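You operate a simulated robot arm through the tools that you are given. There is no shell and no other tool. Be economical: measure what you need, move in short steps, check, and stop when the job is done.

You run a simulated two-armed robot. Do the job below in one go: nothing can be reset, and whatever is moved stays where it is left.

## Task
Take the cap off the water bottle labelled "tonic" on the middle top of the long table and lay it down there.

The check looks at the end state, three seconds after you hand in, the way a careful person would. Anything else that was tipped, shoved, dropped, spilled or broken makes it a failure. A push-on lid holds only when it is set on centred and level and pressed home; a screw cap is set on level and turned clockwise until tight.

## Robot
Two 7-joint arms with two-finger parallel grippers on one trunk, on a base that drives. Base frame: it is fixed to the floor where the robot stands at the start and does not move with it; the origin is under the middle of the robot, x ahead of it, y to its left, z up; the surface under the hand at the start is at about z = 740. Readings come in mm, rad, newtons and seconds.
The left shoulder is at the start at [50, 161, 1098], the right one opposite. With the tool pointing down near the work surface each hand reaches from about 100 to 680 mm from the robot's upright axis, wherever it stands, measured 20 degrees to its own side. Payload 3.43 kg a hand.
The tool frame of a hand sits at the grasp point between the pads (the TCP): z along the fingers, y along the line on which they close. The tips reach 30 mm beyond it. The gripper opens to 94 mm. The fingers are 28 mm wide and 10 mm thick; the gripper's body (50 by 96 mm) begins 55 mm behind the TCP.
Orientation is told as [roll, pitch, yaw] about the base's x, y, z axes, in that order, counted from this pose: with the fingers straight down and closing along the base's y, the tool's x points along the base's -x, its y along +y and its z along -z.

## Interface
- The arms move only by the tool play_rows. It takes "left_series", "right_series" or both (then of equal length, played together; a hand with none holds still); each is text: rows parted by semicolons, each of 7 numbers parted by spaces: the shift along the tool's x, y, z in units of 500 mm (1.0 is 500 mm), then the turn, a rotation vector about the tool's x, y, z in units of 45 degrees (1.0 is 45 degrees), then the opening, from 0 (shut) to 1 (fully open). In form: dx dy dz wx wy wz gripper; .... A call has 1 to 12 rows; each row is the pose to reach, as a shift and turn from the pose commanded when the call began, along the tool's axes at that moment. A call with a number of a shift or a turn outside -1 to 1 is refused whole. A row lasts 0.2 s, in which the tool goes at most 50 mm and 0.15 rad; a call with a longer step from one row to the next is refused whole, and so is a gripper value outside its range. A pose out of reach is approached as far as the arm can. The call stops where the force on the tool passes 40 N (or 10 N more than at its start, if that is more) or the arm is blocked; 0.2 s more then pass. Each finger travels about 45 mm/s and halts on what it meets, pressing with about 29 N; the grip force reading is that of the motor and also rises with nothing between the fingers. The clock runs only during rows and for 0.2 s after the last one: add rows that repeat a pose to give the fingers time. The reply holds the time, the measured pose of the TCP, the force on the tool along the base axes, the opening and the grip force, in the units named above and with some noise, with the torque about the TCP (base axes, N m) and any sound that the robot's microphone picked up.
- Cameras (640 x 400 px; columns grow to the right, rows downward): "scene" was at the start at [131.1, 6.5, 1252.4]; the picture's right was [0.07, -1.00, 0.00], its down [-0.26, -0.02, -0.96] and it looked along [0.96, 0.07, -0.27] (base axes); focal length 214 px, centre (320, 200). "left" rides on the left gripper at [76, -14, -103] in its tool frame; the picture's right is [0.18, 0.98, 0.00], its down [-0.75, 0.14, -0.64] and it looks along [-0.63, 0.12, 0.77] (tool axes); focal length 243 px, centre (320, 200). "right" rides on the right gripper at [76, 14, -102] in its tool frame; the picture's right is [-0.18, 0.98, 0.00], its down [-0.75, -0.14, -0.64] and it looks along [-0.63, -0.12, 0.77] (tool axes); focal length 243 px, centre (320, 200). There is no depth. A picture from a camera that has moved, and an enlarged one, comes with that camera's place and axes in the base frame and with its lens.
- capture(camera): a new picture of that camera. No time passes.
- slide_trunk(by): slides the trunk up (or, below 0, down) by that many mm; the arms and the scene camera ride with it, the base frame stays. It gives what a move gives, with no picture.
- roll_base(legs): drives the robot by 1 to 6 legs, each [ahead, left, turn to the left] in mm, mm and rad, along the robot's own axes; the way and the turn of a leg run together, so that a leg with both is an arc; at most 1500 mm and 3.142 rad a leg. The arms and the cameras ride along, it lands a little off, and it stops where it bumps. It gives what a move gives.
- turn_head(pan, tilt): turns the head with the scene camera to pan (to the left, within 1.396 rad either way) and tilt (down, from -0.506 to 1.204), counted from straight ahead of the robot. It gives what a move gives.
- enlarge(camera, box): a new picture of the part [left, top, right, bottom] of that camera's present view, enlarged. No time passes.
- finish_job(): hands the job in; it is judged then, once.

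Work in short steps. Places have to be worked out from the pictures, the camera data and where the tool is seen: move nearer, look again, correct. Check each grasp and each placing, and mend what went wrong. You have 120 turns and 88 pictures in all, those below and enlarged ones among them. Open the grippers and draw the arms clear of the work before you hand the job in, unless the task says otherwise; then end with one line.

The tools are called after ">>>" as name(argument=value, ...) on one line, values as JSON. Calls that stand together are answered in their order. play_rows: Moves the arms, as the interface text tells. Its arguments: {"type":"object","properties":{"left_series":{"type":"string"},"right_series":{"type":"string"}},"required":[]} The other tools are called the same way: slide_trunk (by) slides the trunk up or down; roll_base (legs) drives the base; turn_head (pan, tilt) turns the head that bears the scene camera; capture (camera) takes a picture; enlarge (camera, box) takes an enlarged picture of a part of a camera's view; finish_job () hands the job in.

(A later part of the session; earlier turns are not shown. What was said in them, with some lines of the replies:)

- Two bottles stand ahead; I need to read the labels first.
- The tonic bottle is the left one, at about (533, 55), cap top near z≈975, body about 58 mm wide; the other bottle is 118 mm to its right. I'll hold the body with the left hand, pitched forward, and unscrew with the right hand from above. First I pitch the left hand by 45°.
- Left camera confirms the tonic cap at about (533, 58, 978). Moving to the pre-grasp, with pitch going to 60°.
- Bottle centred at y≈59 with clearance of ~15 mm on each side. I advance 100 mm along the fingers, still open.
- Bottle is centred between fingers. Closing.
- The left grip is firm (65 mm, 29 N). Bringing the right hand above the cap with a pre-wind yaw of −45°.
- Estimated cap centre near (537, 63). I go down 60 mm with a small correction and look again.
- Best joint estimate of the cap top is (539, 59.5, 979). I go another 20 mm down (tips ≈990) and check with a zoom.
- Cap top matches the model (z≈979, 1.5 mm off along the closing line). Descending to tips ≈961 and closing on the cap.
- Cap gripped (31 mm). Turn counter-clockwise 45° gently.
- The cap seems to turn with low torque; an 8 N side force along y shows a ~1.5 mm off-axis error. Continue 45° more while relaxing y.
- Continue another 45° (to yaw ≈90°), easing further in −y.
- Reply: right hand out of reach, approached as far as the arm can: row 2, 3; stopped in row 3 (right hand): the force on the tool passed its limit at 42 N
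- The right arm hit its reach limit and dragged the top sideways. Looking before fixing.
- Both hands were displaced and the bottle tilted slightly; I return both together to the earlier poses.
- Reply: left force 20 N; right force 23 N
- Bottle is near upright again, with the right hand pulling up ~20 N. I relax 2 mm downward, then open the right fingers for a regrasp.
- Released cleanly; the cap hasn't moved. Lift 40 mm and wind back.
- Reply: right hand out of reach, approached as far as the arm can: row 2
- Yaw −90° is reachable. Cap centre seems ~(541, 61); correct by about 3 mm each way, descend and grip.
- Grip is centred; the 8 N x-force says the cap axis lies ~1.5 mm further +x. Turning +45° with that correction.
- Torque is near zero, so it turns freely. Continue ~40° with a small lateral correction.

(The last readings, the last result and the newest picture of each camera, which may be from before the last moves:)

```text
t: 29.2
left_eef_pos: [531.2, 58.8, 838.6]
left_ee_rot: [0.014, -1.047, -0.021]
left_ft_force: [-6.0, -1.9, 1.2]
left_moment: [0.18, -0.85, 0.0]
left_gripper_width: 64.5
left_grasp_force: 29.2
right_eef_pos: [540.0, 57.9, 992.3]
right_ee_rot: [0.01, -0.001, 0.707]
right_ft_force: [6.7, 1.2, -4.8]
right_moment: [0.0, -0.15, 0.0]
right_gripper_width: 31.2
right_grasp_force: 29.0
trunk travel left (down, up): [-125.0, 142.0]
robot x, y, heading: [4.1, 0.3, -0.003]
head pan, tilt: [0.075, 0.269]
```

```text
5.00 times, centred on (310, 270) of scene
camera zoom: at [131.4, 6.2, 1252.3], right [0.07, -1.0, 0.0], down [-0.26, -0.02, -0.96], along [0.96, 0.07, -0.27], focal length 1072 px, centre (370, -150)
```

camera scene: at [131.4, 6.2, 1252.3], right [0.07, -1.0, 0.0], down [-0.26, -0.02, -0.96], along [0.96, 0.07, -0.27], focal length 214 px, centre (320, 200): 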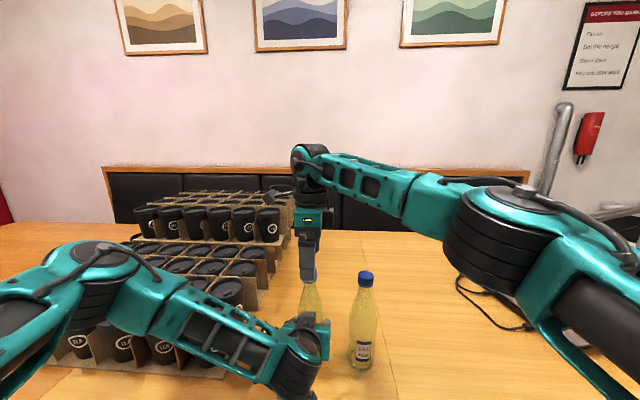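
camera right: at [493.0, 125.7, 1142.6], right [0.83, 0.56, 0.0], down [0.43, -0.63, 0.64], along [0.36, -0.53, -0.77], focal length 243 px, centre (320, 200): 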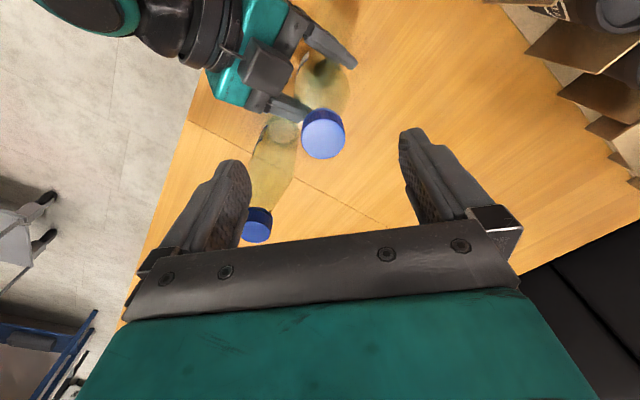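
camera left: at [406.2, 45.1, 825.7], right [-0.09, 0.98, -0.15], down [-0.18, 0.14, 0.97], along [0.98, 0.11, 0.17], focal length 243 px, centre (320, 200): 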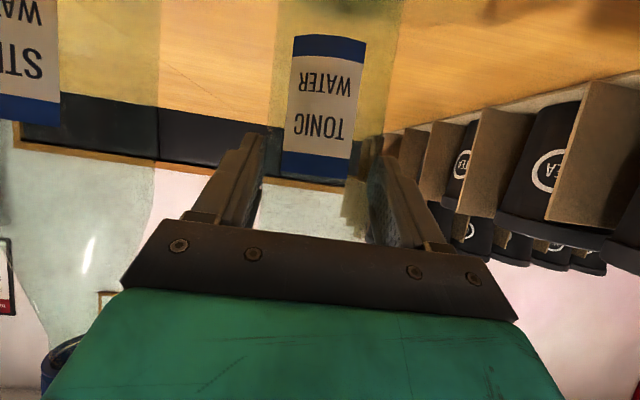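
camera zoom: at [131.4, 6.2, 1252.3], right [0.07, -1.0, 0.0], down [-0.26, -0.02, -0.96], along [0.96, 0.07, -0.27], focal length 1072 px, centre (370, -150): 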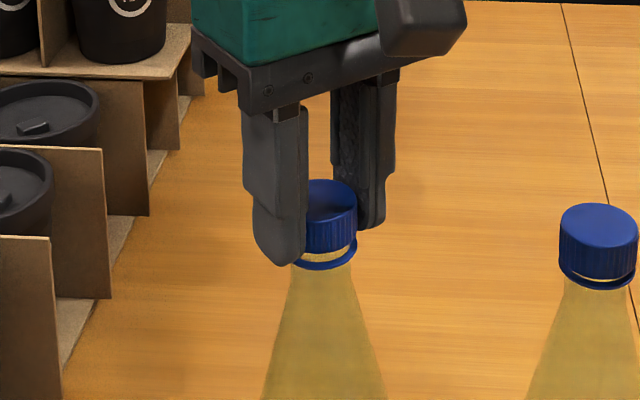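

The gap between cap and its ring shows the cap is rising. Release, lift, wind back to −90°.

>>> play_rows(right_series="0 0 0 0 0 0 0.5; 0 0 0 0 0 0 1; 0 0 0 0 0 0 1; 0 0 0 0 0 0 1; 0 0 0 0 0 0 1; 0 0 -0.04 0 0 0 1; 0 0 -0.076 0 0 0.17 1; 0 0 -0.076 0 0 0.34 1; 0 0 -0.076 0 0 0.5 1; 0 0 -0.076 0 0 0.67 1; 0 0 -0.076 0 0 0.84 1; 0 0 -0.076 0 0 0.9 1")

>>> play_rows(right_series="0 0 0 0 0 0.17 1; 0 0 0 0 0 0.34 1; 0 0 0 0 0 0.5 1; 0 0 0 0 0 0.67 1; 0 0 0 0 0 0.84 1; 0 0 0 0 0 1 1")

>>> play_rows(right_series="0 0 0 0 0 0.17 1; 0 0 0 0 0 0.34 1; 0 0 0 0 0 0.5 1; 0 0 0 0 0 0.67 1; 0 0 0 0 0 0.84 1; 0 0 0 0 0 1 1")

>>> enlarge(camera="right", box=[200, 90, 440, 240])

>>> enlarge(camera="scene", box=[270, 230, 350, 310])

```text
t: 31.8
left_eef_pos: [531.0, 59.2, 838.8]
left_ee_rot: [0.015, -1.045, -0.019]
left_ft_force: [0.2, -0.1, -3.0]
left_moment: [-0.01, 0.05, 0.0]
left_gripper_width: 64.5
left_grasp_force: 29.4
right_eef_pos: [540.0, 59.0, 1029.9]
right_ee_rot: [0.008, 0.008, -0.003]
right_ft_force: [-0.8, 0.4, 0.3]
right_moment: [-0.04, 0.02, 0.0]
right_gripper_width: 93.9
right_grasp_force: 0.0
trunk travel left (down, up): [-125.0, 142.0]
robot x, y, heading: [2.4, -0.6, -0.001]
head pan, tilt: [0.075, 0.269]
```

```text
t: 33.2
left_eef_pos: [531.5, 59.0, 840.4]
left_ee_rot: [0.016, -1.045, -0.02]
left_ft_force: [0.1, -1.0, -3.2]
left_moment: [0.01, 0.01, 0.01]
left_gripper_width: 64.6
left_grasp_force: 28.3
right_eef_pos: [541.0, 58.2, 1030.3]
right_ee_rot: [0.002, 0.01, -0.788]
right_ft_force: [-0.4, 0.3, 1.2]
right_moment: [-0.03, 0.03, 0.0]
right_gripper_width: 94.0
right_grasp_force: 0.0
trunk travel left (down, up): [-125.0, 142.0]
robot x, y, heading: [0.3, -0.5, 0.003]
head pan, tilt: [0.075, 0.269]
```

```text
t: 34.6
left_eef_pos: [531.1, 59.1, 838.1]
left_ee_rot: [0.015, -1.047, -0.019]
left_ft_force: [0.2, 0.9, -3.6]
left_moment: [-0.04, 0.04, 0.02]
left_gripper_width: 64.4
left_grasp_force: 29.7
right_eef_pos: [541.3, 58.8, 1029.4]
right_ee_rot: [-0.005, 0.008, -1.575]
right_ft_force: [-0.2, -1.6, -0.1]
right_moment: [0.0, 0.01, 0.0]
right_gripper_width: 94.3
right_grasp_force: 0.1
trunk travel left (down, up): [-125.0, 142.0]
robot x, y, heading: [0.2, 0.4, 0.001]
head pan, tilt: [0.075, 0.269]
```

```text
2.67 times, centred on (320, 165) of right
camera zoom: at [556.5, 134.5, 1134.6], right [0.98, -0.19, -0.01], down [-0.14, -0.76, 0.64], along [-0.13, -0.62, -0.77], focal length 647 px, centre (320, 293)
```

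zoom: 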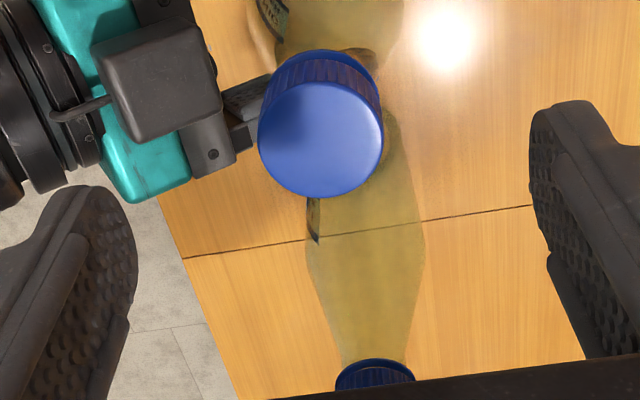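

```text
5.00 times, centred on (310, 270) of scene
camera zoom: at [131.4, 6.2, 1252.3], right [0.07, -1.0, 0.0], down [-0.26, -0.02, -0.96], along [0.96, 0.07, -0.27], focal length 1072 px, centre (370, -150)
```

zoom: 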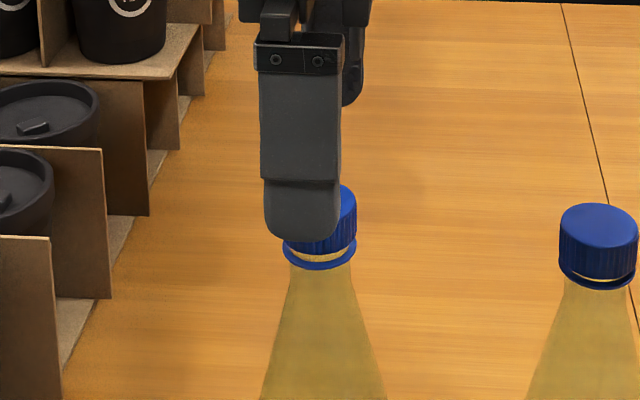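

Cap now at about (541.5, 61, 980). Regrip slightly higher and turn again.

>>> play_rows(right_series="0.004 0.001 0.037 0 0 0 1; 0.004 0.001 0.072 0 0 0 1; 0.004 0.001 0.072 0 0 0 1; 0.004 0.001 0.072 0 0 0 0; 0.004 0.001 0.072 0 0 0 0; 0.004 0.001 0.072 0 0 0 0; 0.004 0.001 0.072 0 0 0 0; 0.004 0.001 0.072 0 0 0 0; 0.004 0.001 0.072 0 0 0 0")

>>> play_rows(right_series="0 0 0 0 0 -0.17 0; 0 0 0 0 0 -0.34 0; 0 0 -0.0005 0 0 -0.5 0; 0 0 -0.0005 0 0 -0.67 0; 0 0 -0.001 0 0 -0.84 0; 0 0 -0.001 0 0 -1 0; 0 0 -0.001 0 0 -1 0")

>>> play_rows(right_series="0 0 0 0 0 -0.17 0; 0 0 0 0 0 -0.34 0; 0 0 -0.0005 0 0 -0.5 0; 0 0 -0.0005 0 0 -0.67 0; 0 0 -0.001 0 0 -0.84 0; 0 0 -0.001 0 0 -1 0; 0 0 -0.001 0 0 -1 0")

>>> enlarge(camera="scene", box=[270, 230, 350, 310])

```text
t: 36.6
left_eef_pos: [531.6, 57.2, 838.6]
left_ee_rot: [0.016, -1.047, -0.018]
left_ft_force: [-3.9, -0.6, -3.1]
left_moment: [0.0, -0.35, -0.03]
left_gripper_width: 64.5
left_grasp_force: 28.8
right_eef_pos: [540.0, 60.7, 994.3]
right_ee_rot: [-0.007, 0.01, -1.572]
right_ft_force: [4.0, 0.1, -1.0]
right_moment: [0.05, -0.1, 0.02]
right_gripper_width: 31.1
right_grasp_force: 28.8
trunk travel left (down, up): [-125.0, 142.0]
robot x, y, heading: [-0.6, -1.6, -0.0]
head pan, tilt: [0.075, 0.269]
```

```text
t: 38.2
left_eef_pos: [531.9, 59.2, 838.8]
left_ee_rot: [0.013, -1.045, -0.018]
left_ft_force: [7.3, 2.3, -4.9]
left_moment: [-0.17, 0.83, 0.05]
left_gripper_width: 64.4
left_grasp_force: 28.6
right_eef_pos: [540.6, 60.7, 994.5]
right_ee_rot: [0.001, 0.013, -0.784]
right_ft_force: [-8.2, -2.6, 0.5]
right_moment: [-0.19, 0.43, -0.03]
right_gripper_width: 31.3
right_grasp_force: 28.8
trunk travel left (down, up): [-125.0, 142.0]
robot x, y, heading: [-0.1, 2.5, 0.001]
head pan, tilt: [0.075, 0.269]
```

```text
t: 39.8
left_eef_pos: [531.9, 59.8, 838.4]
left_ee_rot: [0.018, -1.043, -0.017]
left_ft_force: [3.9, 3.8, -4.7]
left_moment: [-0.48, 0.46, 0.03]
left_gripper_width: 64.4
left_grasp_force: 28.9
right_eef_pos: [540.9, 59.7, 993.9]
right_ee_rot: [0.009, 0.007, 0.002]
right_ft_force: [-3.8, -3.4, -0.4]
right_moment: [-0.09, 0.13, -0.02]
right_gripper_width: 31.5
right_grasp_force: 29.2
trunk travel left (down, up): [-125.0, 142.0]
robot x, y, heading: [-1.5, 2.1, 0.002]
head pan, tilt: [0.075, 0.269]
```

```text
5.00 times, centred on (310, 270) of scene
camera zoom: at [131.4, 6.2, 1252.3], right [0.07, -1.0, 0.0], down [-0.26, -0.02, -0.96], along [0.96, 0.07, -0.27], focal length 1072 px, centre (370, -150)
```

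zoom: 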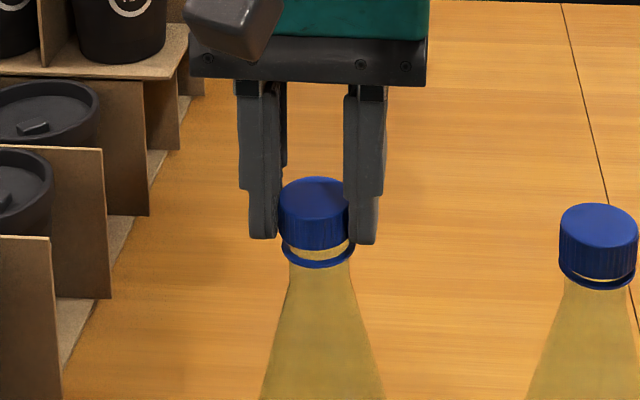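

The gap grows. Turn 40° more, then look at whether it comes free with a gentle 4 mm lift.

>>> play_rows(right_series="0.001 -0.001 0 0 0 -0.17 0; 0.001 -0.001 0 0 0 -0.34 0; 0.001 -0.001 -0.0005 0 0 -0.5 0; 0.001 -0.001 -0.0005 0 0 -0.67 0; 0.001 -0.001 -0.001 0 0 -0.8 0; 0.001 -0.001 -0.001 0 0 -0.9 0; 0.001 -0.001 -0.004 0 0 -0.9 0; 0.001 -0.001 -0.008 0 0 -0.9 0; 0.001 -0.001 -0.008 0 0 -0.9 0")

>>> enlarge(camera="scene", box=[270, 230, 350, 310])

```text
t: 41.8
left_eef_pos: [532.0, 58.2, 839.2]
left_ee_rot: [0.015, -1.046, -0.02]
left_ft_force: [-0.4, 3.4, -1.2]
left_moment: [-0.52, -0.09, 0.04]
left_gripper_width: 64.5
left_grasp_force: 29.1
right_eef_pos: [539.3, 62.1, 998.7]
right_ee_rot: [0.012, -0.002, 0.708]
right_ft_force: [0.2, -4.1, -3.8]
right_moment: [-0.09, -0.03, -0.02]
right_gripper_width: 31.2
right_grasp_force: 29.2
trunk travel left (down, up): [-125.0, 142.0]
robot x, y, heading: [1.2, -1.3, 0.005]
head pan, tilt: [0.075, 0.269]
```

```text
5.00 times, centred on (310, 270) of scene
camera zoom: at [131.4, 6.2, 1252.3], right [0.07, -1.0, 0.0], down [-0.26, -0.02, -0.96], along [0.96, 0.07, -0.27], focal length 1072 px, centre (370, -150)
```

zoom: 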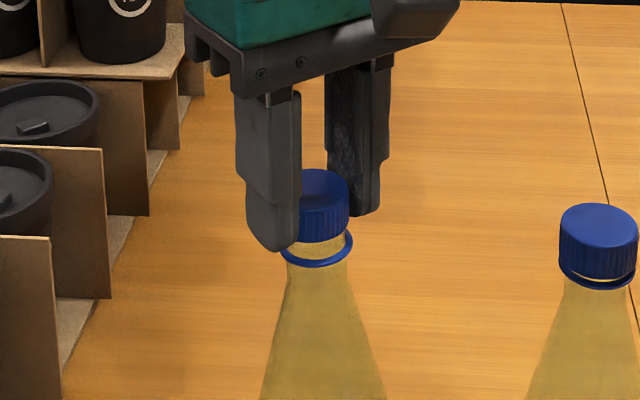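

The cap rose with only ~4 N. Try lifting 8 mm more gently.

>>> play_rows(right_series="0 0 -0.004 0 0 0 0; 0 0 -0.008 0 0 0 0; 0 0 -0.012 0 0 0 0; 0 0 -0.016 0 0 0 0; 0 0 -0.016 0 0 0 0")

>>> enlarge(camera="scene", box=[270, 230, 350, 310])

```text
t: 43.0
left_eef_pos: [531.4, 58.1, 839.5]
left_ee_rot: [0.016, -1.045, -0.021]
left_ft_force: [0.0, 0.0, -4.3]
left_moment: [0.03, 0.01, -0.04]
left_gripper_width: 64.4
left_grasp_force: 29.2
right_eef_pos: [540.9, 60.4, 1007.2]
right_ee_rot: [0.012, -0.003, 0.705]
right_ft_force: [0.4, 0.8, 0.4]
right_moment: [0.0, 0.01, 0.03]
right_gripper_width: 31.2
right_grasp_force: 29.1
trunk travel left (down, up): [-125.0, 142.0]
robot x, y, heading: [0.6, -2.9, -0.005]
head pan, tilt: [0.075, 0.269]
```

```text
5.00 times, centred on (310, 270) of scene
camera zoom: at [131.4, 6.2, 1252.3], right [0.07, -1.0, 0.0], down [-0.26, -0.02, -0.96], along [0.96, 0.07, -0.27], focal length 1072 px, centre (370, -150)
```

zoom: 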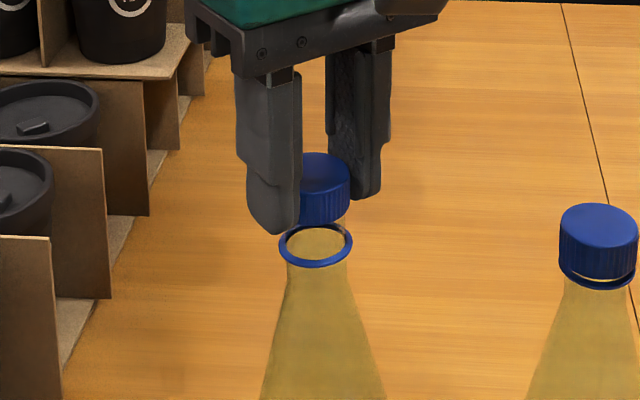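

The cap is off and held in the right hand. Raise it 100 mm, and inspect the bottle before releasing it with the left hand.

>>> play_rows(right_series="0 0 -0.05 0 0 0 0; 0 0 -0.1 0 0 0 0; 0 0 -0.15 0 0 0 0; 0 0 -0.2 0 0 0.15 0; 0 0 -0.2 0 0 0.32 0; 0 0 -0.2 0 0 0.5 0; 0 0 -0.2 0 0 0.67 0; 0 0 -0.2 0 0 0.84 0; 0 0 -0.2 0 0 0.9 0; 0 0 -0.2 0 0 0.9 0")

>>> capture(camera="left")

>>> capture(camera="right")

>>> enlarge(camera="scene", box=[250, 250, 410, 390])

```text
t: 45.2
left_eef_pos: [530.5, 58.9, 838.8]
left_ee_rot: [0.017, -1.046, -0.02]
left_ft_force: [0.0, -0.6, -2.9]
left_moment: [0.02, 0.07, 0.01]
left_gripper_width: 64.4
left_grasp_force: 28.9
right_eef_pos: [538.3, 57.4, 1106.2]
right_ee_rot: [0.009, 0.006, -0.002]
right_ft_force: [0.9, 0.0, 0.4]
right_moment: [-0.04, 0.02, -0.01]
right_gripper_width: 31.4
right_grasp_force: 29.2
right hand out of reach, approached as far as the arm can: row 2, 3, 4, 5, 6, 7, 8, 9, 10
trunk travel left (down, up): [-125.0, 142.0]
robot x, y, heading: [-1.4, -2.8, 0.003]
head pan, tilt: [0.075, 0.269]
```

```text
49 pictures are left
camera left: at [404.5, 45.0, 824.4], right [-0.09, 0.98, -0.15], down [-0.18, 0.13, 0.97], along [0.98, 0.11, 0.16], focal length 243 px, centre (320, 200)
```

left: 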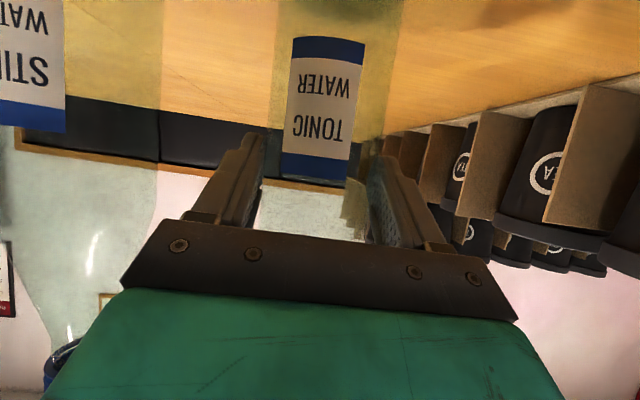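

```text
48 pictures are left
camera right: at [462.7, 71.8, 1210.2], right [0.19, 0.98, 0.01], down [0.76, -0.15, 0.64], along [0.63, -0.11, -0.77], focal length 243 px, centre (320, 200)
```

right: 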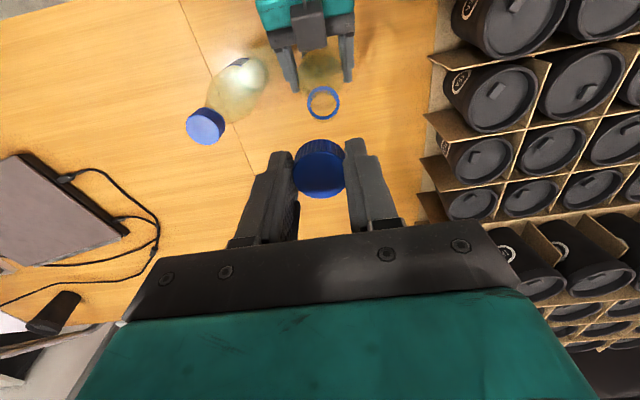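

```text
2.86 times, centred on (330, 320) of scene
camera zoom: at [131.4, 6.2, 1252.3], right [0.07, -1.0, 0.0], down [-0.26, -0.02, -0.96], along [0.96, 0.07, -0.27], focal length 613 px, centre (291, -143)
```

zoom: 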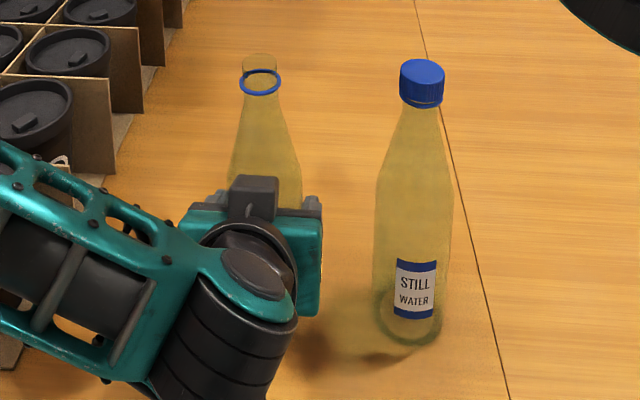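

Now lower the left hand ~2 mm to feel whether the bottle base rests on the table.

>>> play_rows(left_series="0.0009 0 0.0005 0 0 0 0; 0.0017 0 0.001 0 0 0 0; 0.0026 0 0.0015 0 0 0 0; 0.0035 0 0.002 0 0 0 0; 0.0035 0 0.002 0 0 0 0")

```text
t: 46.4
left_eef_pos: [530.8, 59.2, 837.2]
left_ee_rot: [0.017, -1.047, -0.019]
left_ft_force: [1.1, 0.7, -2.1]
left_moment: [0.0, -0.02, 0.0]
left_gripper_width: 64.5
left_grasp_force: 28.6
right_eef_pos: [538.7, 57.9, 1105.3]
right_ee_rot: [0.009, 0.005, -0.003]
right_ft_force: [0.5, 0.1, -0.5]
right_moment: [-0.02, 0.0, 0.02]
right_gripper_width: 31.0
right_grasp_force: 28.5
trunk travel left (down, up): [-125.0, 142.0]
robot x, y, heading: [-0.3, -1.6, 0.001]
head pan, tilt: [0.075, 0.269]
```

Still unloaded of contact; lower another 3 mm with reading.

>>> play_rows(left_series="0.0009 0 0.0005 0 0 0 0; 0.0017 0 0.001 0 0 0 0; 0.0026 0 0.0015 0 0 0 0; 0.0035 0 0.002 0 0 0 0; 0.0044 0 0.0025 0 0 0 0; 0.0052 0 0.003 0 0 0 0; 0.0052 0 0.003 0 0 0 0")

```text
t: 48.0
left_eef_pos: [532.6, 58.1, 836.1]
left_ee_rot: [0.013, -1.05, -0.02]
left_ft_force: [1.8, -3.6, 14.2]
left_moment: [0.14, -0.24, -0.07]
left_gripper_width: 64.8
left_grasp_force: 29.0
right_eef_pos: [537.3, 58.1, 1106.1]
right_ee_rot: [0.011, 0.006, -0.002]
right_ft_force: [0.1, 0.0, -0.3]
right_moment: [-0.03, 0.04, -0.03]
right_gripper_width: 31.1
right_grasp_force: 29.1
trunk travel left (down, up): [-125.0, 142.0]
robot x, y, heading: [1.5, -2.4, 0.001]
head pan, tilt: [0.075, 0.269]
```

The base now presses the table (+14 N). Ease up 1 mm and open the left fingers.

>>> play_rows(left_series="-0.0022 0 -0.0013 0 0 0 0; -0.0022 0 -0.0013 0 0 0 0; -0.0022 0 -0.0013 0 0 0 0.72; -0.0022 0 -0.0013 0 0 0 0.8; -0.0022 0 -0.0013 0 0 0 0.9; -0.0022 0 -0.0013 0 0 0 1; -0.0022 0 -0.0013 0 0 0 1; -0.0022 0 -0.0013 0 0 0 1")

>>> capture(camera="left")

>>> enlarge(camera="scene", box=[250, 250, 410, 390])

```text
t: 49.8
left_eef_pos: [533.1, 59.3, 834.6]
left_ee_rot: [0.016, -1.048, -0.018]
left_ft_force: [-0.6, -1.3, -0.5]
left_moment: [0.0, 0.01, 0.0]
left_gripper_width: 93.9
left_grasp_force: 0.0
right_eef_pos: [536.9, 57.1, 1105.8]
right_ee_rot: [0.009, 0.003, -0.001]
right_ft_force: [-0.7, -0.4, 0.0]
right_moment: [-0.01, 0.02, 0.0]
right_gripper_width: 31.1
right_grasp_force: 28.9
trunk travel left (down, up): [-125.0, 142.0]
robot x, y, heading: [0.6, 2.2, 0.001]
head pan, tilt: [0.075, 0.269]
```

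```text
46 pictures are left
camera left: at [404.9, 45.9, 821.0], right [-0.09, 0.98, -0.15], down [-0.18, 0.13, 0.97], along [0.98, 0.11, 0.16], focal length 243 px, centre (320, 200)
```

left: 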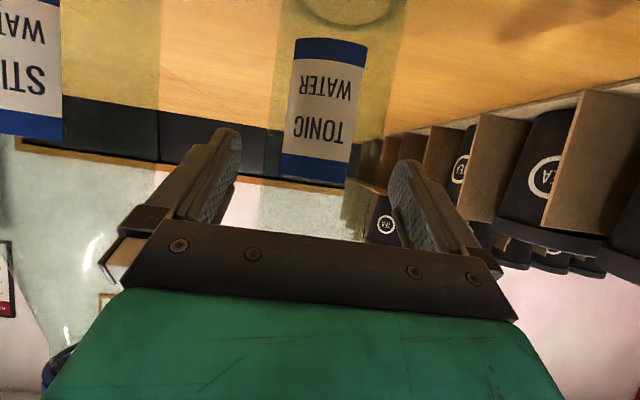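

```text
2.86 times, centred on (330, 320) of scene
camera zoom: at [131.1, 6.2, 1252.4], right [0.07, -1.0, 0.0], down [-0.26, -0.02, -0.96], along [0.96, 0.07, -0.27], focal length 613 px, centre (291, -143)
```

zoom: 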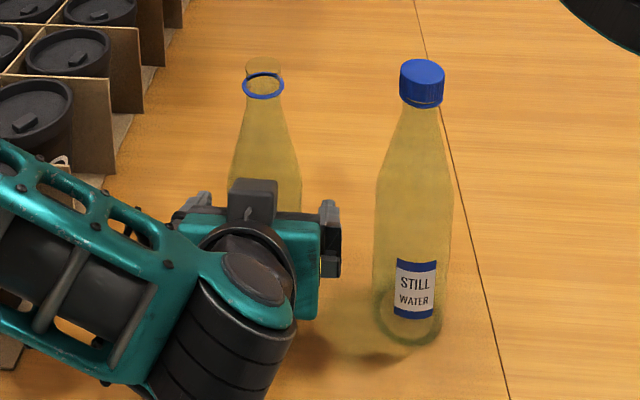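

Bottle stands upright. Retract the left hand straight back along its fingers.

>>> play_rows(left_series="0 0 -0.04 0 0 0 1; 0 0 -0.08 0 0 0 1; 0 0 -0.12 0 0 0 1; 0 0 -0.16 0 0 0 1; 0 0 -0.2 0 0 0 1; 0 0 -0.2 0 0 0 1")

>>> play_rows(left_series="-0.03 0.02 -0.06 0 0.083 0 1; -0.06 0.043 -0.12 0 0.167 0 1; -0.09 0.065 -0.18 0 0.25 0 1; -0.12 0.086 -0.24 0 0.333 0 1; -0.12 0.086 -0.24 0 0.333 0 1")

>>> capture(camera="scene")

```text
t: 51.2
left_eef_pos: [443.3, 59.1, 884.0]
left_ee_rot: [0.015, -1.045, -0.02]
left_ft_force: [0.4, -0.4, 0.1]
left_moment: [-0.03, -0.05, -0.02]
left_gripper_width: 93.8
left_grasp_force: 0.0
right_eef_pos: [537.2, 57.8, 1106.3]
right_ee_rot: [0.007, 0.007, -0.003]
right_ft_force: [-0.1, 0.5, 0.3]
right_moment: [0.02, 0.01, 0.02]
right_gripper_width: 30.9
right_grasp_force: 28.7
trunk travel left (down, up): [-125.0, 142.0]
robot x, y, heading: [0.8, 2.0, 0.001]
head pan, tilt: [0.075, 0.269]
```

```text
t: 52.4
left_eef_pos: [371.0, 101.3, 998.9]
left_ee_rot: [0.01, -0.784, -0.014]
left_ft_force: [0.5, -0.1, 0.4]
left_moment: [-0.03, -0.02, 0.02]
left_gripper_width: 93.8
left_grasp_force: 0.0
right_eef_pos: [537.7, 57.2, 1105.3]
right_ee_rot: [0.008, 0.007, -0.001]
right_ft_force: [-0.4, 0.4, -0.1]
right_moment: [-0.03, 0.01, 0.03]
right_gripper_width: 30.6
right_grasp_force: 29.4
trunk travel left (down, up): [-125.0, 142.0]
robot x, y, heading: [-3.8, -1.5, -0.007]
head pan, tilt: [0.075, 0.269]
```

```text
44 pictures are left
camera scene: at [131.1, 6.2, 1252.3], right [0.07, -1.0, 0.0], down [-0.26, -0.02, -0.96], along [0.96, 0.07, -0.27], focal length 214 px, centre (320, 200)
```

scene: 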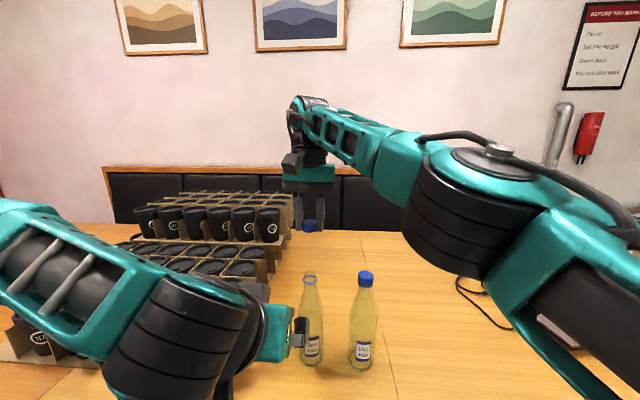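

Bring the left hand back to its start area, clear of the work.

>>> play_rows(left_series="-0.033 0.033 -0.033 0 0.167 0 1; -0.066 0.066 -0.066 0 0.333 0 1; -0.1 0.1 -0.1 0 0.5 0 1; -0.133 0.133 -0.133 0 0.667 0 1; -0.165 0.165 -0.165 0 0.833 0 1; -0.195 0.2 -0.195 0 1 0 1; -0.195 0.2 -0.195 0 1 0 1")

>>> capture(camera="scene")

>>> capture(camera="left")

```text
t: 54.0
left_eef_pos: [373.5, 202.5, 1136.1]
left_ee_rot: [0.008, 0.004, -0.006]
left_ft_force: [-0.3, -1.1, -0.2]
left_moment: [-0.01, 0.04, -0.03]
left_gripper_width: 93.6
left_grasp_force: 0.0
right_eef_pos: [536.8, 57.6, 1105.8]
right_ee_rot: [0.008, 0.004, -0.002]
right_ft_force: [0.0, 0.4, 0.4]
right_moment: [-0.02, -0.02, 0.02]
right_gripper_width: 31.0
right_grasp_force: 29.3
trunk travel left (down, up): [-125.0, 142.0]
robot x, y, heading: [0.3, -0.9, 0.002]
head pan, tilt: [0.075, 0.269]
```

```text
43 pictures are left
camera scene: at [131.1, 6.2, 1252.3], right [0.07, -1.0, 0.0], down [-0.26, -0.02, -0.96], along [0.96, 0.07, -0.27], focal length 214 px, centre (320, 200)
```

scene: 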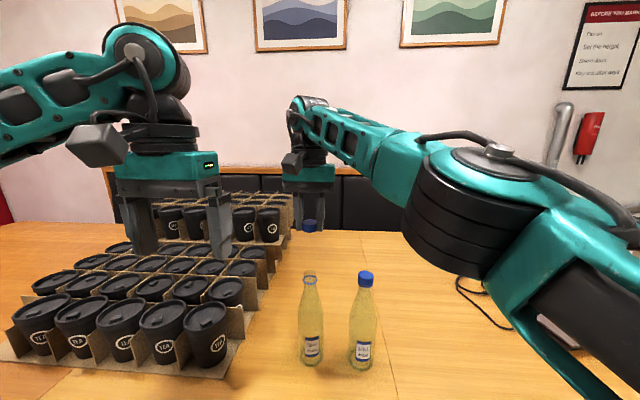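

```text
42 pictures are left
camera left: at [296.9, 187.2, 1239.4], right [-0.18, 0.98, 0.01], down [0.76, 0.13, 0.64], along [0.63, 0.12, -0.77], focal length 243 px, centre (320, 200)
```

left: 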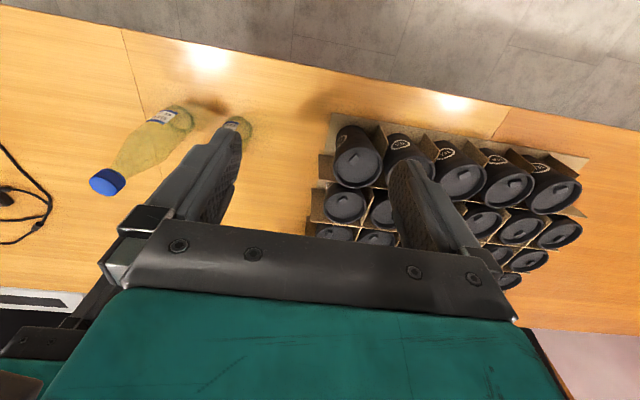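

Free strip in front of the bottles: table edge at x≈400, bottles start at x≈505. I'll lay the cap at about (445, 0). Move there at z=1000 first.

>>> play_rows(right_series="0.046 -0.029 0.03 0 0 0 0; 0.092 -0.058 0.08 0 0 0 0; 0.138 -0.087 0.14 0.005 0 0 0; 0.184 -0.116 0.212 0.01 -0.006 0 0; 0.184 -0.116 0.212 0.01 -0.006 0 0")

>>> capture(camera="scene")

>>> capture(camera="right")

```text
t: 55.2
left_eef_pos: [372.2, 201.2, 1136.7]
left_ee_rot: [0.007, 0.003, -0.004]
left_ft_force: [-0.3, 0.5, -0.1]
left_moment: [0.03, -0.01, 0.03]
left_gripper_width: 93.9
left_grasp_force: 0.0
right_eef_pos: [445.8, -0.1, 999.5]
right_ee_rot: [0.003, 0.002, -0.001]
right_ft_force: [-0.6, -0.2, -0.1]
right_moment: [-0.01, 0.04, -0.01]
right_gripper_width: 30.7
right_grasp_force: 28.4
trunk travel left (down, up): [-125.0, 142.0]
robot x, y, heading: [-2.1, 1.3, -0.003]
head pan, tilt: [0.075, 0.269]
```

```text
41 pictures are left
camera scene: at [131.0, 6.3, 1252.4], right [0.07, -1.0, 0.0], down [-0.26, -0.02, -0.96], along [0.96, 0.07, -0.27], focal length 214 px, centre (320, 200)
```

scene: 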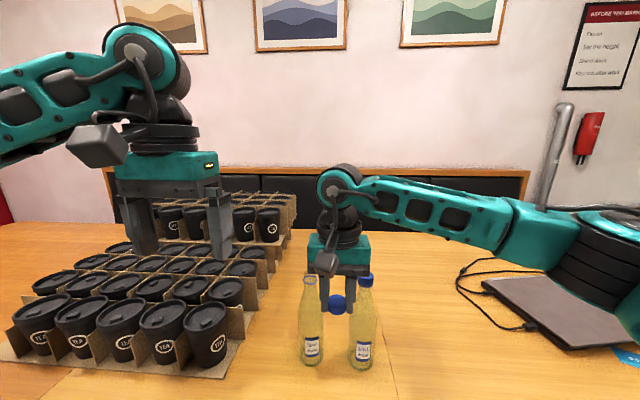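

```text
40 pictures are left
camera right: at [367.8, 15.5, 1103.0], right [0.19, 0.98, 0.0], down [0.75, -0.14, 0.64], along [0.63, -0.12, -0.77], focal length 243 px, centre (320, 200)
```

right: 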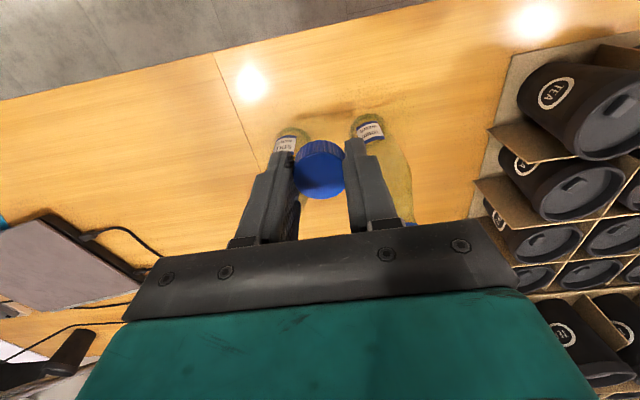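

The scene view's occlusion is odd; zoom to check hand against bottles.

>>> enlarge(camera="scene", box=[280, 220, 400, 380])

```text
2.50 times, centred on (340, 300) of scene
camera zoom: at [131.0, 6.3, 1252.4], right [0.07, -1.0, 0.0], down [-0.26, -0.02, -0.96], along [0.96, 0.07, -0.27], focal length 536 px, centre (270, -50)
```

zoom: 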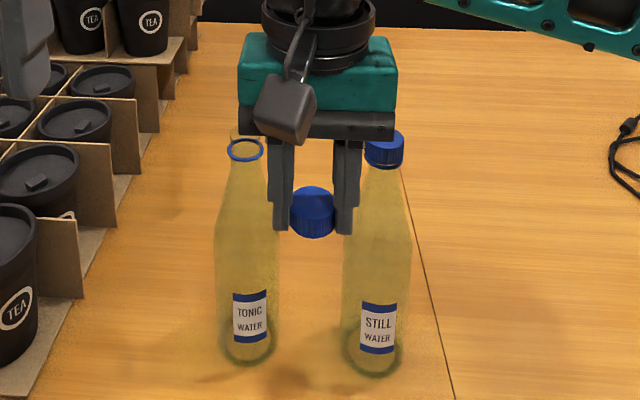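

Hand is in front of the bottles. Descend to z≈800, shifting 7 mm further from bottles.

>>> play_rows(right_series="0.014 0 0.06 0 0 0 0; 0.014 0 0.13 0 0 0 0; 0.014 0 0.2 0 0 0 0; 0.014 0 0.27 0 0 0 0; 0.014 0 0.34 0 0 0 0; 0.014 0 0.4 0 0 0 0; 0.014 0 0.4 0 0 0 0")

>>> capture(camera="right")

>>> capture(camera="left")

>>> capture(camera="scene")

```text
t: 56.8
left_eef_pos: [372.7, 202.7, 1136.6]
left_ee_rot: [0.007, 0.001, -0.006]
left_ft_force: [0.1, 0.0, 0.7]
left_moment: [0.0, -0.02, 0.0]
left_gripper_width: 93.7
left_grasp_force: 0.0
right_eef_pos: [437.7, -0.6, 797.4]
right_ee_rot: [0.0, 0.001, -0.002]
right_ft_force: [0.6, -0.2, 0.8]
right_moment: [0.0, 0.02, 0.04]
right_gripper_width: 30.7
right_grasp_force: 29.2
trunk travel left (down, up): [-125.0, 142.0]
robot x, y, heading: [-2.7, 1.6, 0.0]
head pan, tilt: [0.075, 0.269]
```

```text
38 pictures are left
camera right: at [362.2, 15.0, 902.1], right [0.18, 0.98, 0.0], down [0.75, -0.14, 0.64], along [0.63, -0.12, -0.77], focal length 243 px, centre (320, 200)
```

right: 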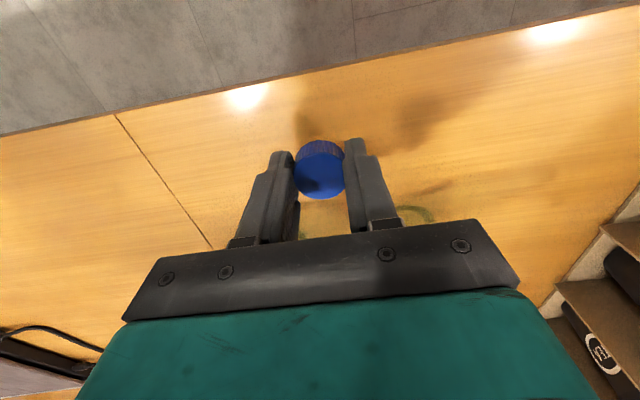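

```text
37 pictures are left
camera left: at [296.7, 186.9, 1239.1], right [-0.18, 0.98, 0.01], down [0.76, 0.13, 0.64], along [0.63, 0.12, -0.77], focal length 243 px, centre (320, 200)
```

left: 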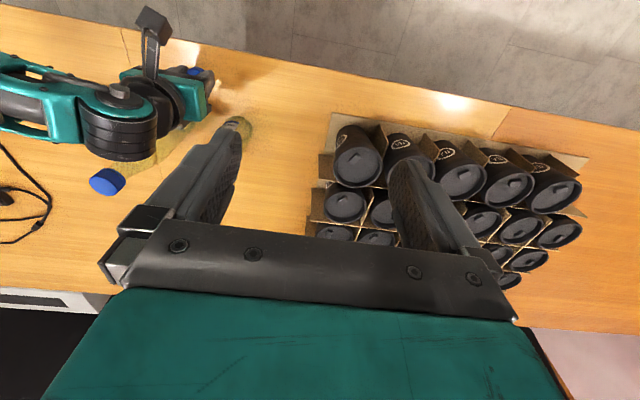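

```text
36 pictures are left
camera scene: at [131.1, 6.2, 1252.4], right [0.07, -1.0, 0.0], down [-0.26, -0.02, -0.96], along [0.96, 0.07, -0.27], focal length 214 px, centre (320, 200)
```

scene: 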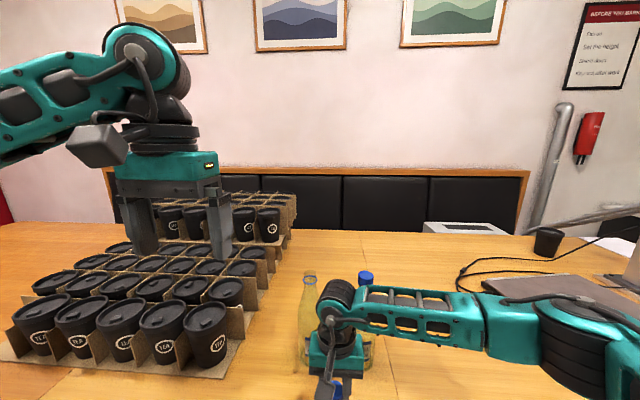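

All clear; table edge at x≈396, cap at 438. Descend slowly to contact.

>>> play_rows(right_series="0 0 0.014 0 0 0 0; 0 0 0.028 0 0 0 0; 0 0 0.038 0 0 0 0; 0 0 0.042 0 0 0 0; 0 0 0.046 0 0 0 0; 0 0 0.05 0 0 0 0; 0 0 0.05 0 0 0 0")

```text
t: 58.4
left_eef_pos: [373.9, 200.7, 1136.9]
left_ee_rot: [0.007, 0.002, -0.006]
left_ft_force: [-0.8, 0.1, 0.1]
left_moment: [-0.01, 0.0, -0.01]
left_gripper_width: 94.1
left_grasp_force: 0.1
right_eef_pos: [437.8, 1.0, 774.9]
right_ee_rot: [0.001, 0.003, -0.001]
right_ft_force: [-0.6, 0.6, -1.2]
right_moment: [-0.01, -0.01, -0.01]
right_gripper_width: 30.8
right_grasp_force: 28.9
trunk travel left (down, up): [-125.0, 142.0]
robot x, y, heading: [0.9, 0.5, 0.001]
head pan, tilt: [0.075, 0.269]
```

No contact yet at 775. Continue in 1 mm steps.

>>> play_rows(right_series="0 0 0.002 0 0 0 0; 0 0 0.004 0 0 0 0; 0 0 0.006 0 0 0 0; 0 0 0.006 0 0 0 0")

```text
t: 59.4
left_eef_pos: [371.9, 202.0, 1136.5]
left_ee_rot: [0.007, 0.001, -0.004]
left_ft_force: [0.1, 0.7, 0.2]
left_moment: [0.01, -0.01, 0.0]
left_gripper_width: 93.9
left_grasp_force: 0.0
right_eef_pos: [437.7, 0.4, 772.8]
right_ee_rot: [0.003, 0.0, 0.0]
right_ft_force: [-0.7, 0.1, -0.8]
right_moment: [-0.01, 0.0, 0.02]
right_gripper_width: 30.9
right_grasp_force: 29.0
trunk travel left (down, up): [-125.0, 142.0]
robot x, y, heading: [1.9, -0.8, -0.001]
head pan, tilt: [0.075, 0.269]
```

>>> play_rows(right_series="0 0 0.002 0 0 0 0; 0 0 0.004 0 0 0 0; 0 0 0.006 0 0 0 0; 0 0 0.006 0 0 0 0")

>>> enlarge(camera="right", box=[240, 110, 400, 230])

```text
t: 60.4
left_eef_pos: [372.2, 201.2, 1135.8]
left_ee_rot: [0.007, 0.002, -0.005]
left_ft_force: [-0.2, -0.5, 0.1]
left_moment: [0.01, 0.0, -0.01]
left_gripper_width: 93.8
left_grasp_force: 0.1
right_eef_pos: [438.4, 1.6, 769.6]
right_ee_rot: [0.001, 0.001, -0.002]
right_ft_force: [-0.5, -0.9, 4.5]
right_moment: [-0.14, 0.05, 0.04]
right_gripper_width: 30.8
right_grasp_force: 28.8
trunk travel left (down, up): [-125.0, 142.0]
robot x, y, heading: [0.3, -1.5, 0.001]
head pan, tilt: [0.075, 0.269]
```

```text
3.33 times, centred on (320, 170) of right
camera zoom: at [362.3, 15.9, 874.0], right [0.19, 0.98, 0.0], down [0.75, -0.14, 0.64], along [0.63, -0.12, -0.77], focal length 809 px, centre (320, 300)
```

zoom: 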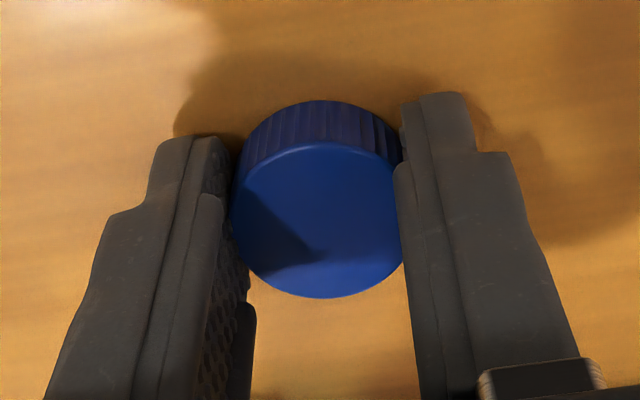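

Contact felt (4.5 N). Open and lift straight up.

>>> play_rows(right_series="0 0 0 0 0 0 0.5; 0 0 0 0 0 0 0.8; 0 0 0 0 0 0 0.8; 0 0 0 0 0 0 0.8; 0 0 0 0 0 0 0.8; 0 0 -0.04 0 0 0 0.8; 0 0 -0.1 0 0 0 0.8; 0 0 -0.19 0 0 0 0.8; 0 0 -0.28 0 0 0 0.8; 0 0 -0.37 0 0 0 0.8; 0 0 -0.46 0 0 0 0.8; 0 0 -0.46 0 0 0 0.8")

>>> capture(camera="right")

>>> capture(camera="scene")

```text
t: 63.0
left_eef_pos: [372.9, 201.0, 1137.2]
left_ee_rot: [0.007, 0.001, -0.006]
left_ft_force: [-0.7, 0.4, 0.1]
left_moment: [0.01, 0.0, -0.01]
left_gripper_width: 93.9
left_grasp_force: 0.0
right_eef_pos: [440.6, 2.3, 1000.6]
right_ee_rot: [0.001, 0.002, -0.002]
right_ft_force: [-0.2, 0.1, -0.5]
right_moment: [-0.01, 0.01, -0.05]
right_gripper_width: 75.2
right_grasp_force: 0.0
trunk travel left (down, up): [-125.0, 142.0]
robot x, y, heading: [2.0, -2.1, 0.0]
head pan, tilt: [0.075, 0.269]
```

```text
34 pictures are left
camera right: at [364.2, 16.1, 1104.2], right [0.19, 0.98, 0.0], down [0.75, -0.14, 0.64], along [0.63, -0.12, -0.77], focal length 243 px, centre (320, 200)
```

right: 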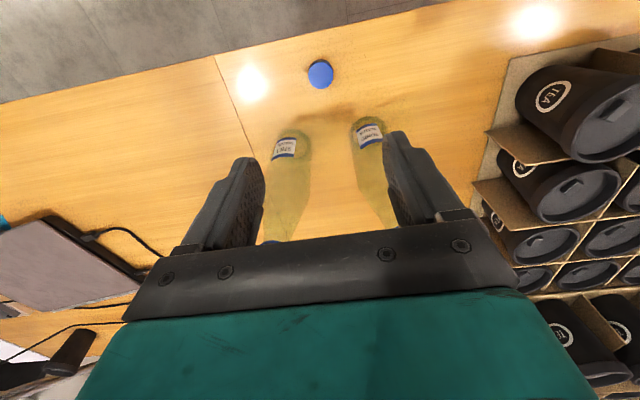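

```text
33 pictures are left
camera scene: at [131.1, 6.2, 1252.3], right [0.07, -1.0, 0.0], down [-0.26, -0.02, -0.96], along [0.96, 0.07, -0.27], focal length 214 px, centre (320, 200)
```

scene: 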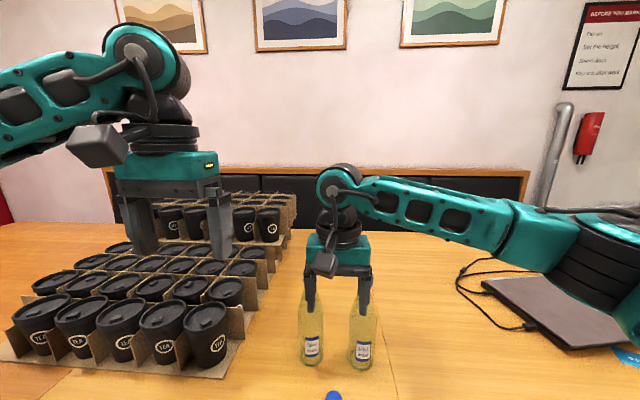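

Cap rests flat on the middle top, both bottles upright. Withdraw the right arm to its start area and check.

>>> play_rows(right_series="0 0 -0.08 0 0 0 1; 0 0 -0.17 0 0 0 1; 0.02 -0.05 -0.25 0 0 0 1; 0.045 -0.1 -0.32 0 0 0 1; 0.07 -0.16 -0.38 0 0 0 1; 0.088 -0.218 -0.42 0 0 0 1; 0.088 -0.218 -0.42 0 0 0 1")

>>> turn_head(pan=0.0, tilt=0.6)

>>> capture(camera="scene")

```text
t: 64.6
left_eef_pos: [373.0, 201.1, 1136.4]
left_ee_rot: [0.008, 0.002, -0.005]
left_ft_force: [-1.3, 0.9, -0.6]
left_moment: [0.0, -0.01, -0.01]
left_gripper_width: 94.0
left_grasp_force: 0.1
right_eef_pos: [396.0, -110.5, 1210.0]
right_ee_rot: [0.002, 0.0, 0.0]
right_ft_force: [-0.3, 0.8, 0.4]
right_moment: [0.01, 0.01, 0.0]
right_gripper_width: 94.2
right_grasp_force: 0.0
trunk travel left (down, up): [-125.0, 142.0]
robot x, y, heading: [-0.1, -2.1, -0.001]
head pan, tilt: [0.075, 0.269]
```

```text
t: 65.4
left_eef_pos: [373.2, 200.6, 1136.6]
left_ee_rot: [0.007, 0.003, -0.004]
left_ft_force: [0.5, -0.7, 0.2]
left_moment: [0.0, 0.0, 0.02]
left_gripper_width: 94.3
left_grasp_force: 0.0
right_eef_pos: [394.6, -110.3, 1209.7]
right_ee_rot: [0.002, 0.001, -0.001]
right_ft_force: [0.9, 0.7, 0.1]
right_moment: [-0.04, -0.03, 0.03]
right_gripper_width: 93.8
right_grasp_force: 0.1
trunk travel left (down, up): [-125.0, 142.0]
robot x, y, heading: [2.9, -1.8, -0.0]
head pan, tilt: [0.0, 0.6]
```

```text
32 pictures are left
camera scene: at [126.3, -0.7, 1222.0], right [0.0, -1.0, 0.0], down [-0.56, 0.0, -0.83], along [0.83, 0.0, -0.56], focal length 214 px, centre (320, 200)
```

scene: 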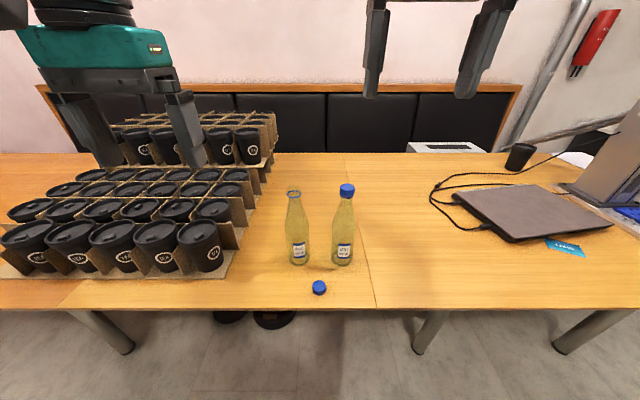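

Everything is in order: the cap lies on the middle top, both bottles are upright, and the arms are clear with grippers open. Handing in.

>>> finish_job()

```text
The job is handed in.
```

The cap is off the tonic bottle and lies flat on the middle top, just in front of the two upright bottles. Partway through, the right arm hit its reach limit and briefly tilted the tonic bottle, but I set it upright again and nothing tipped over.
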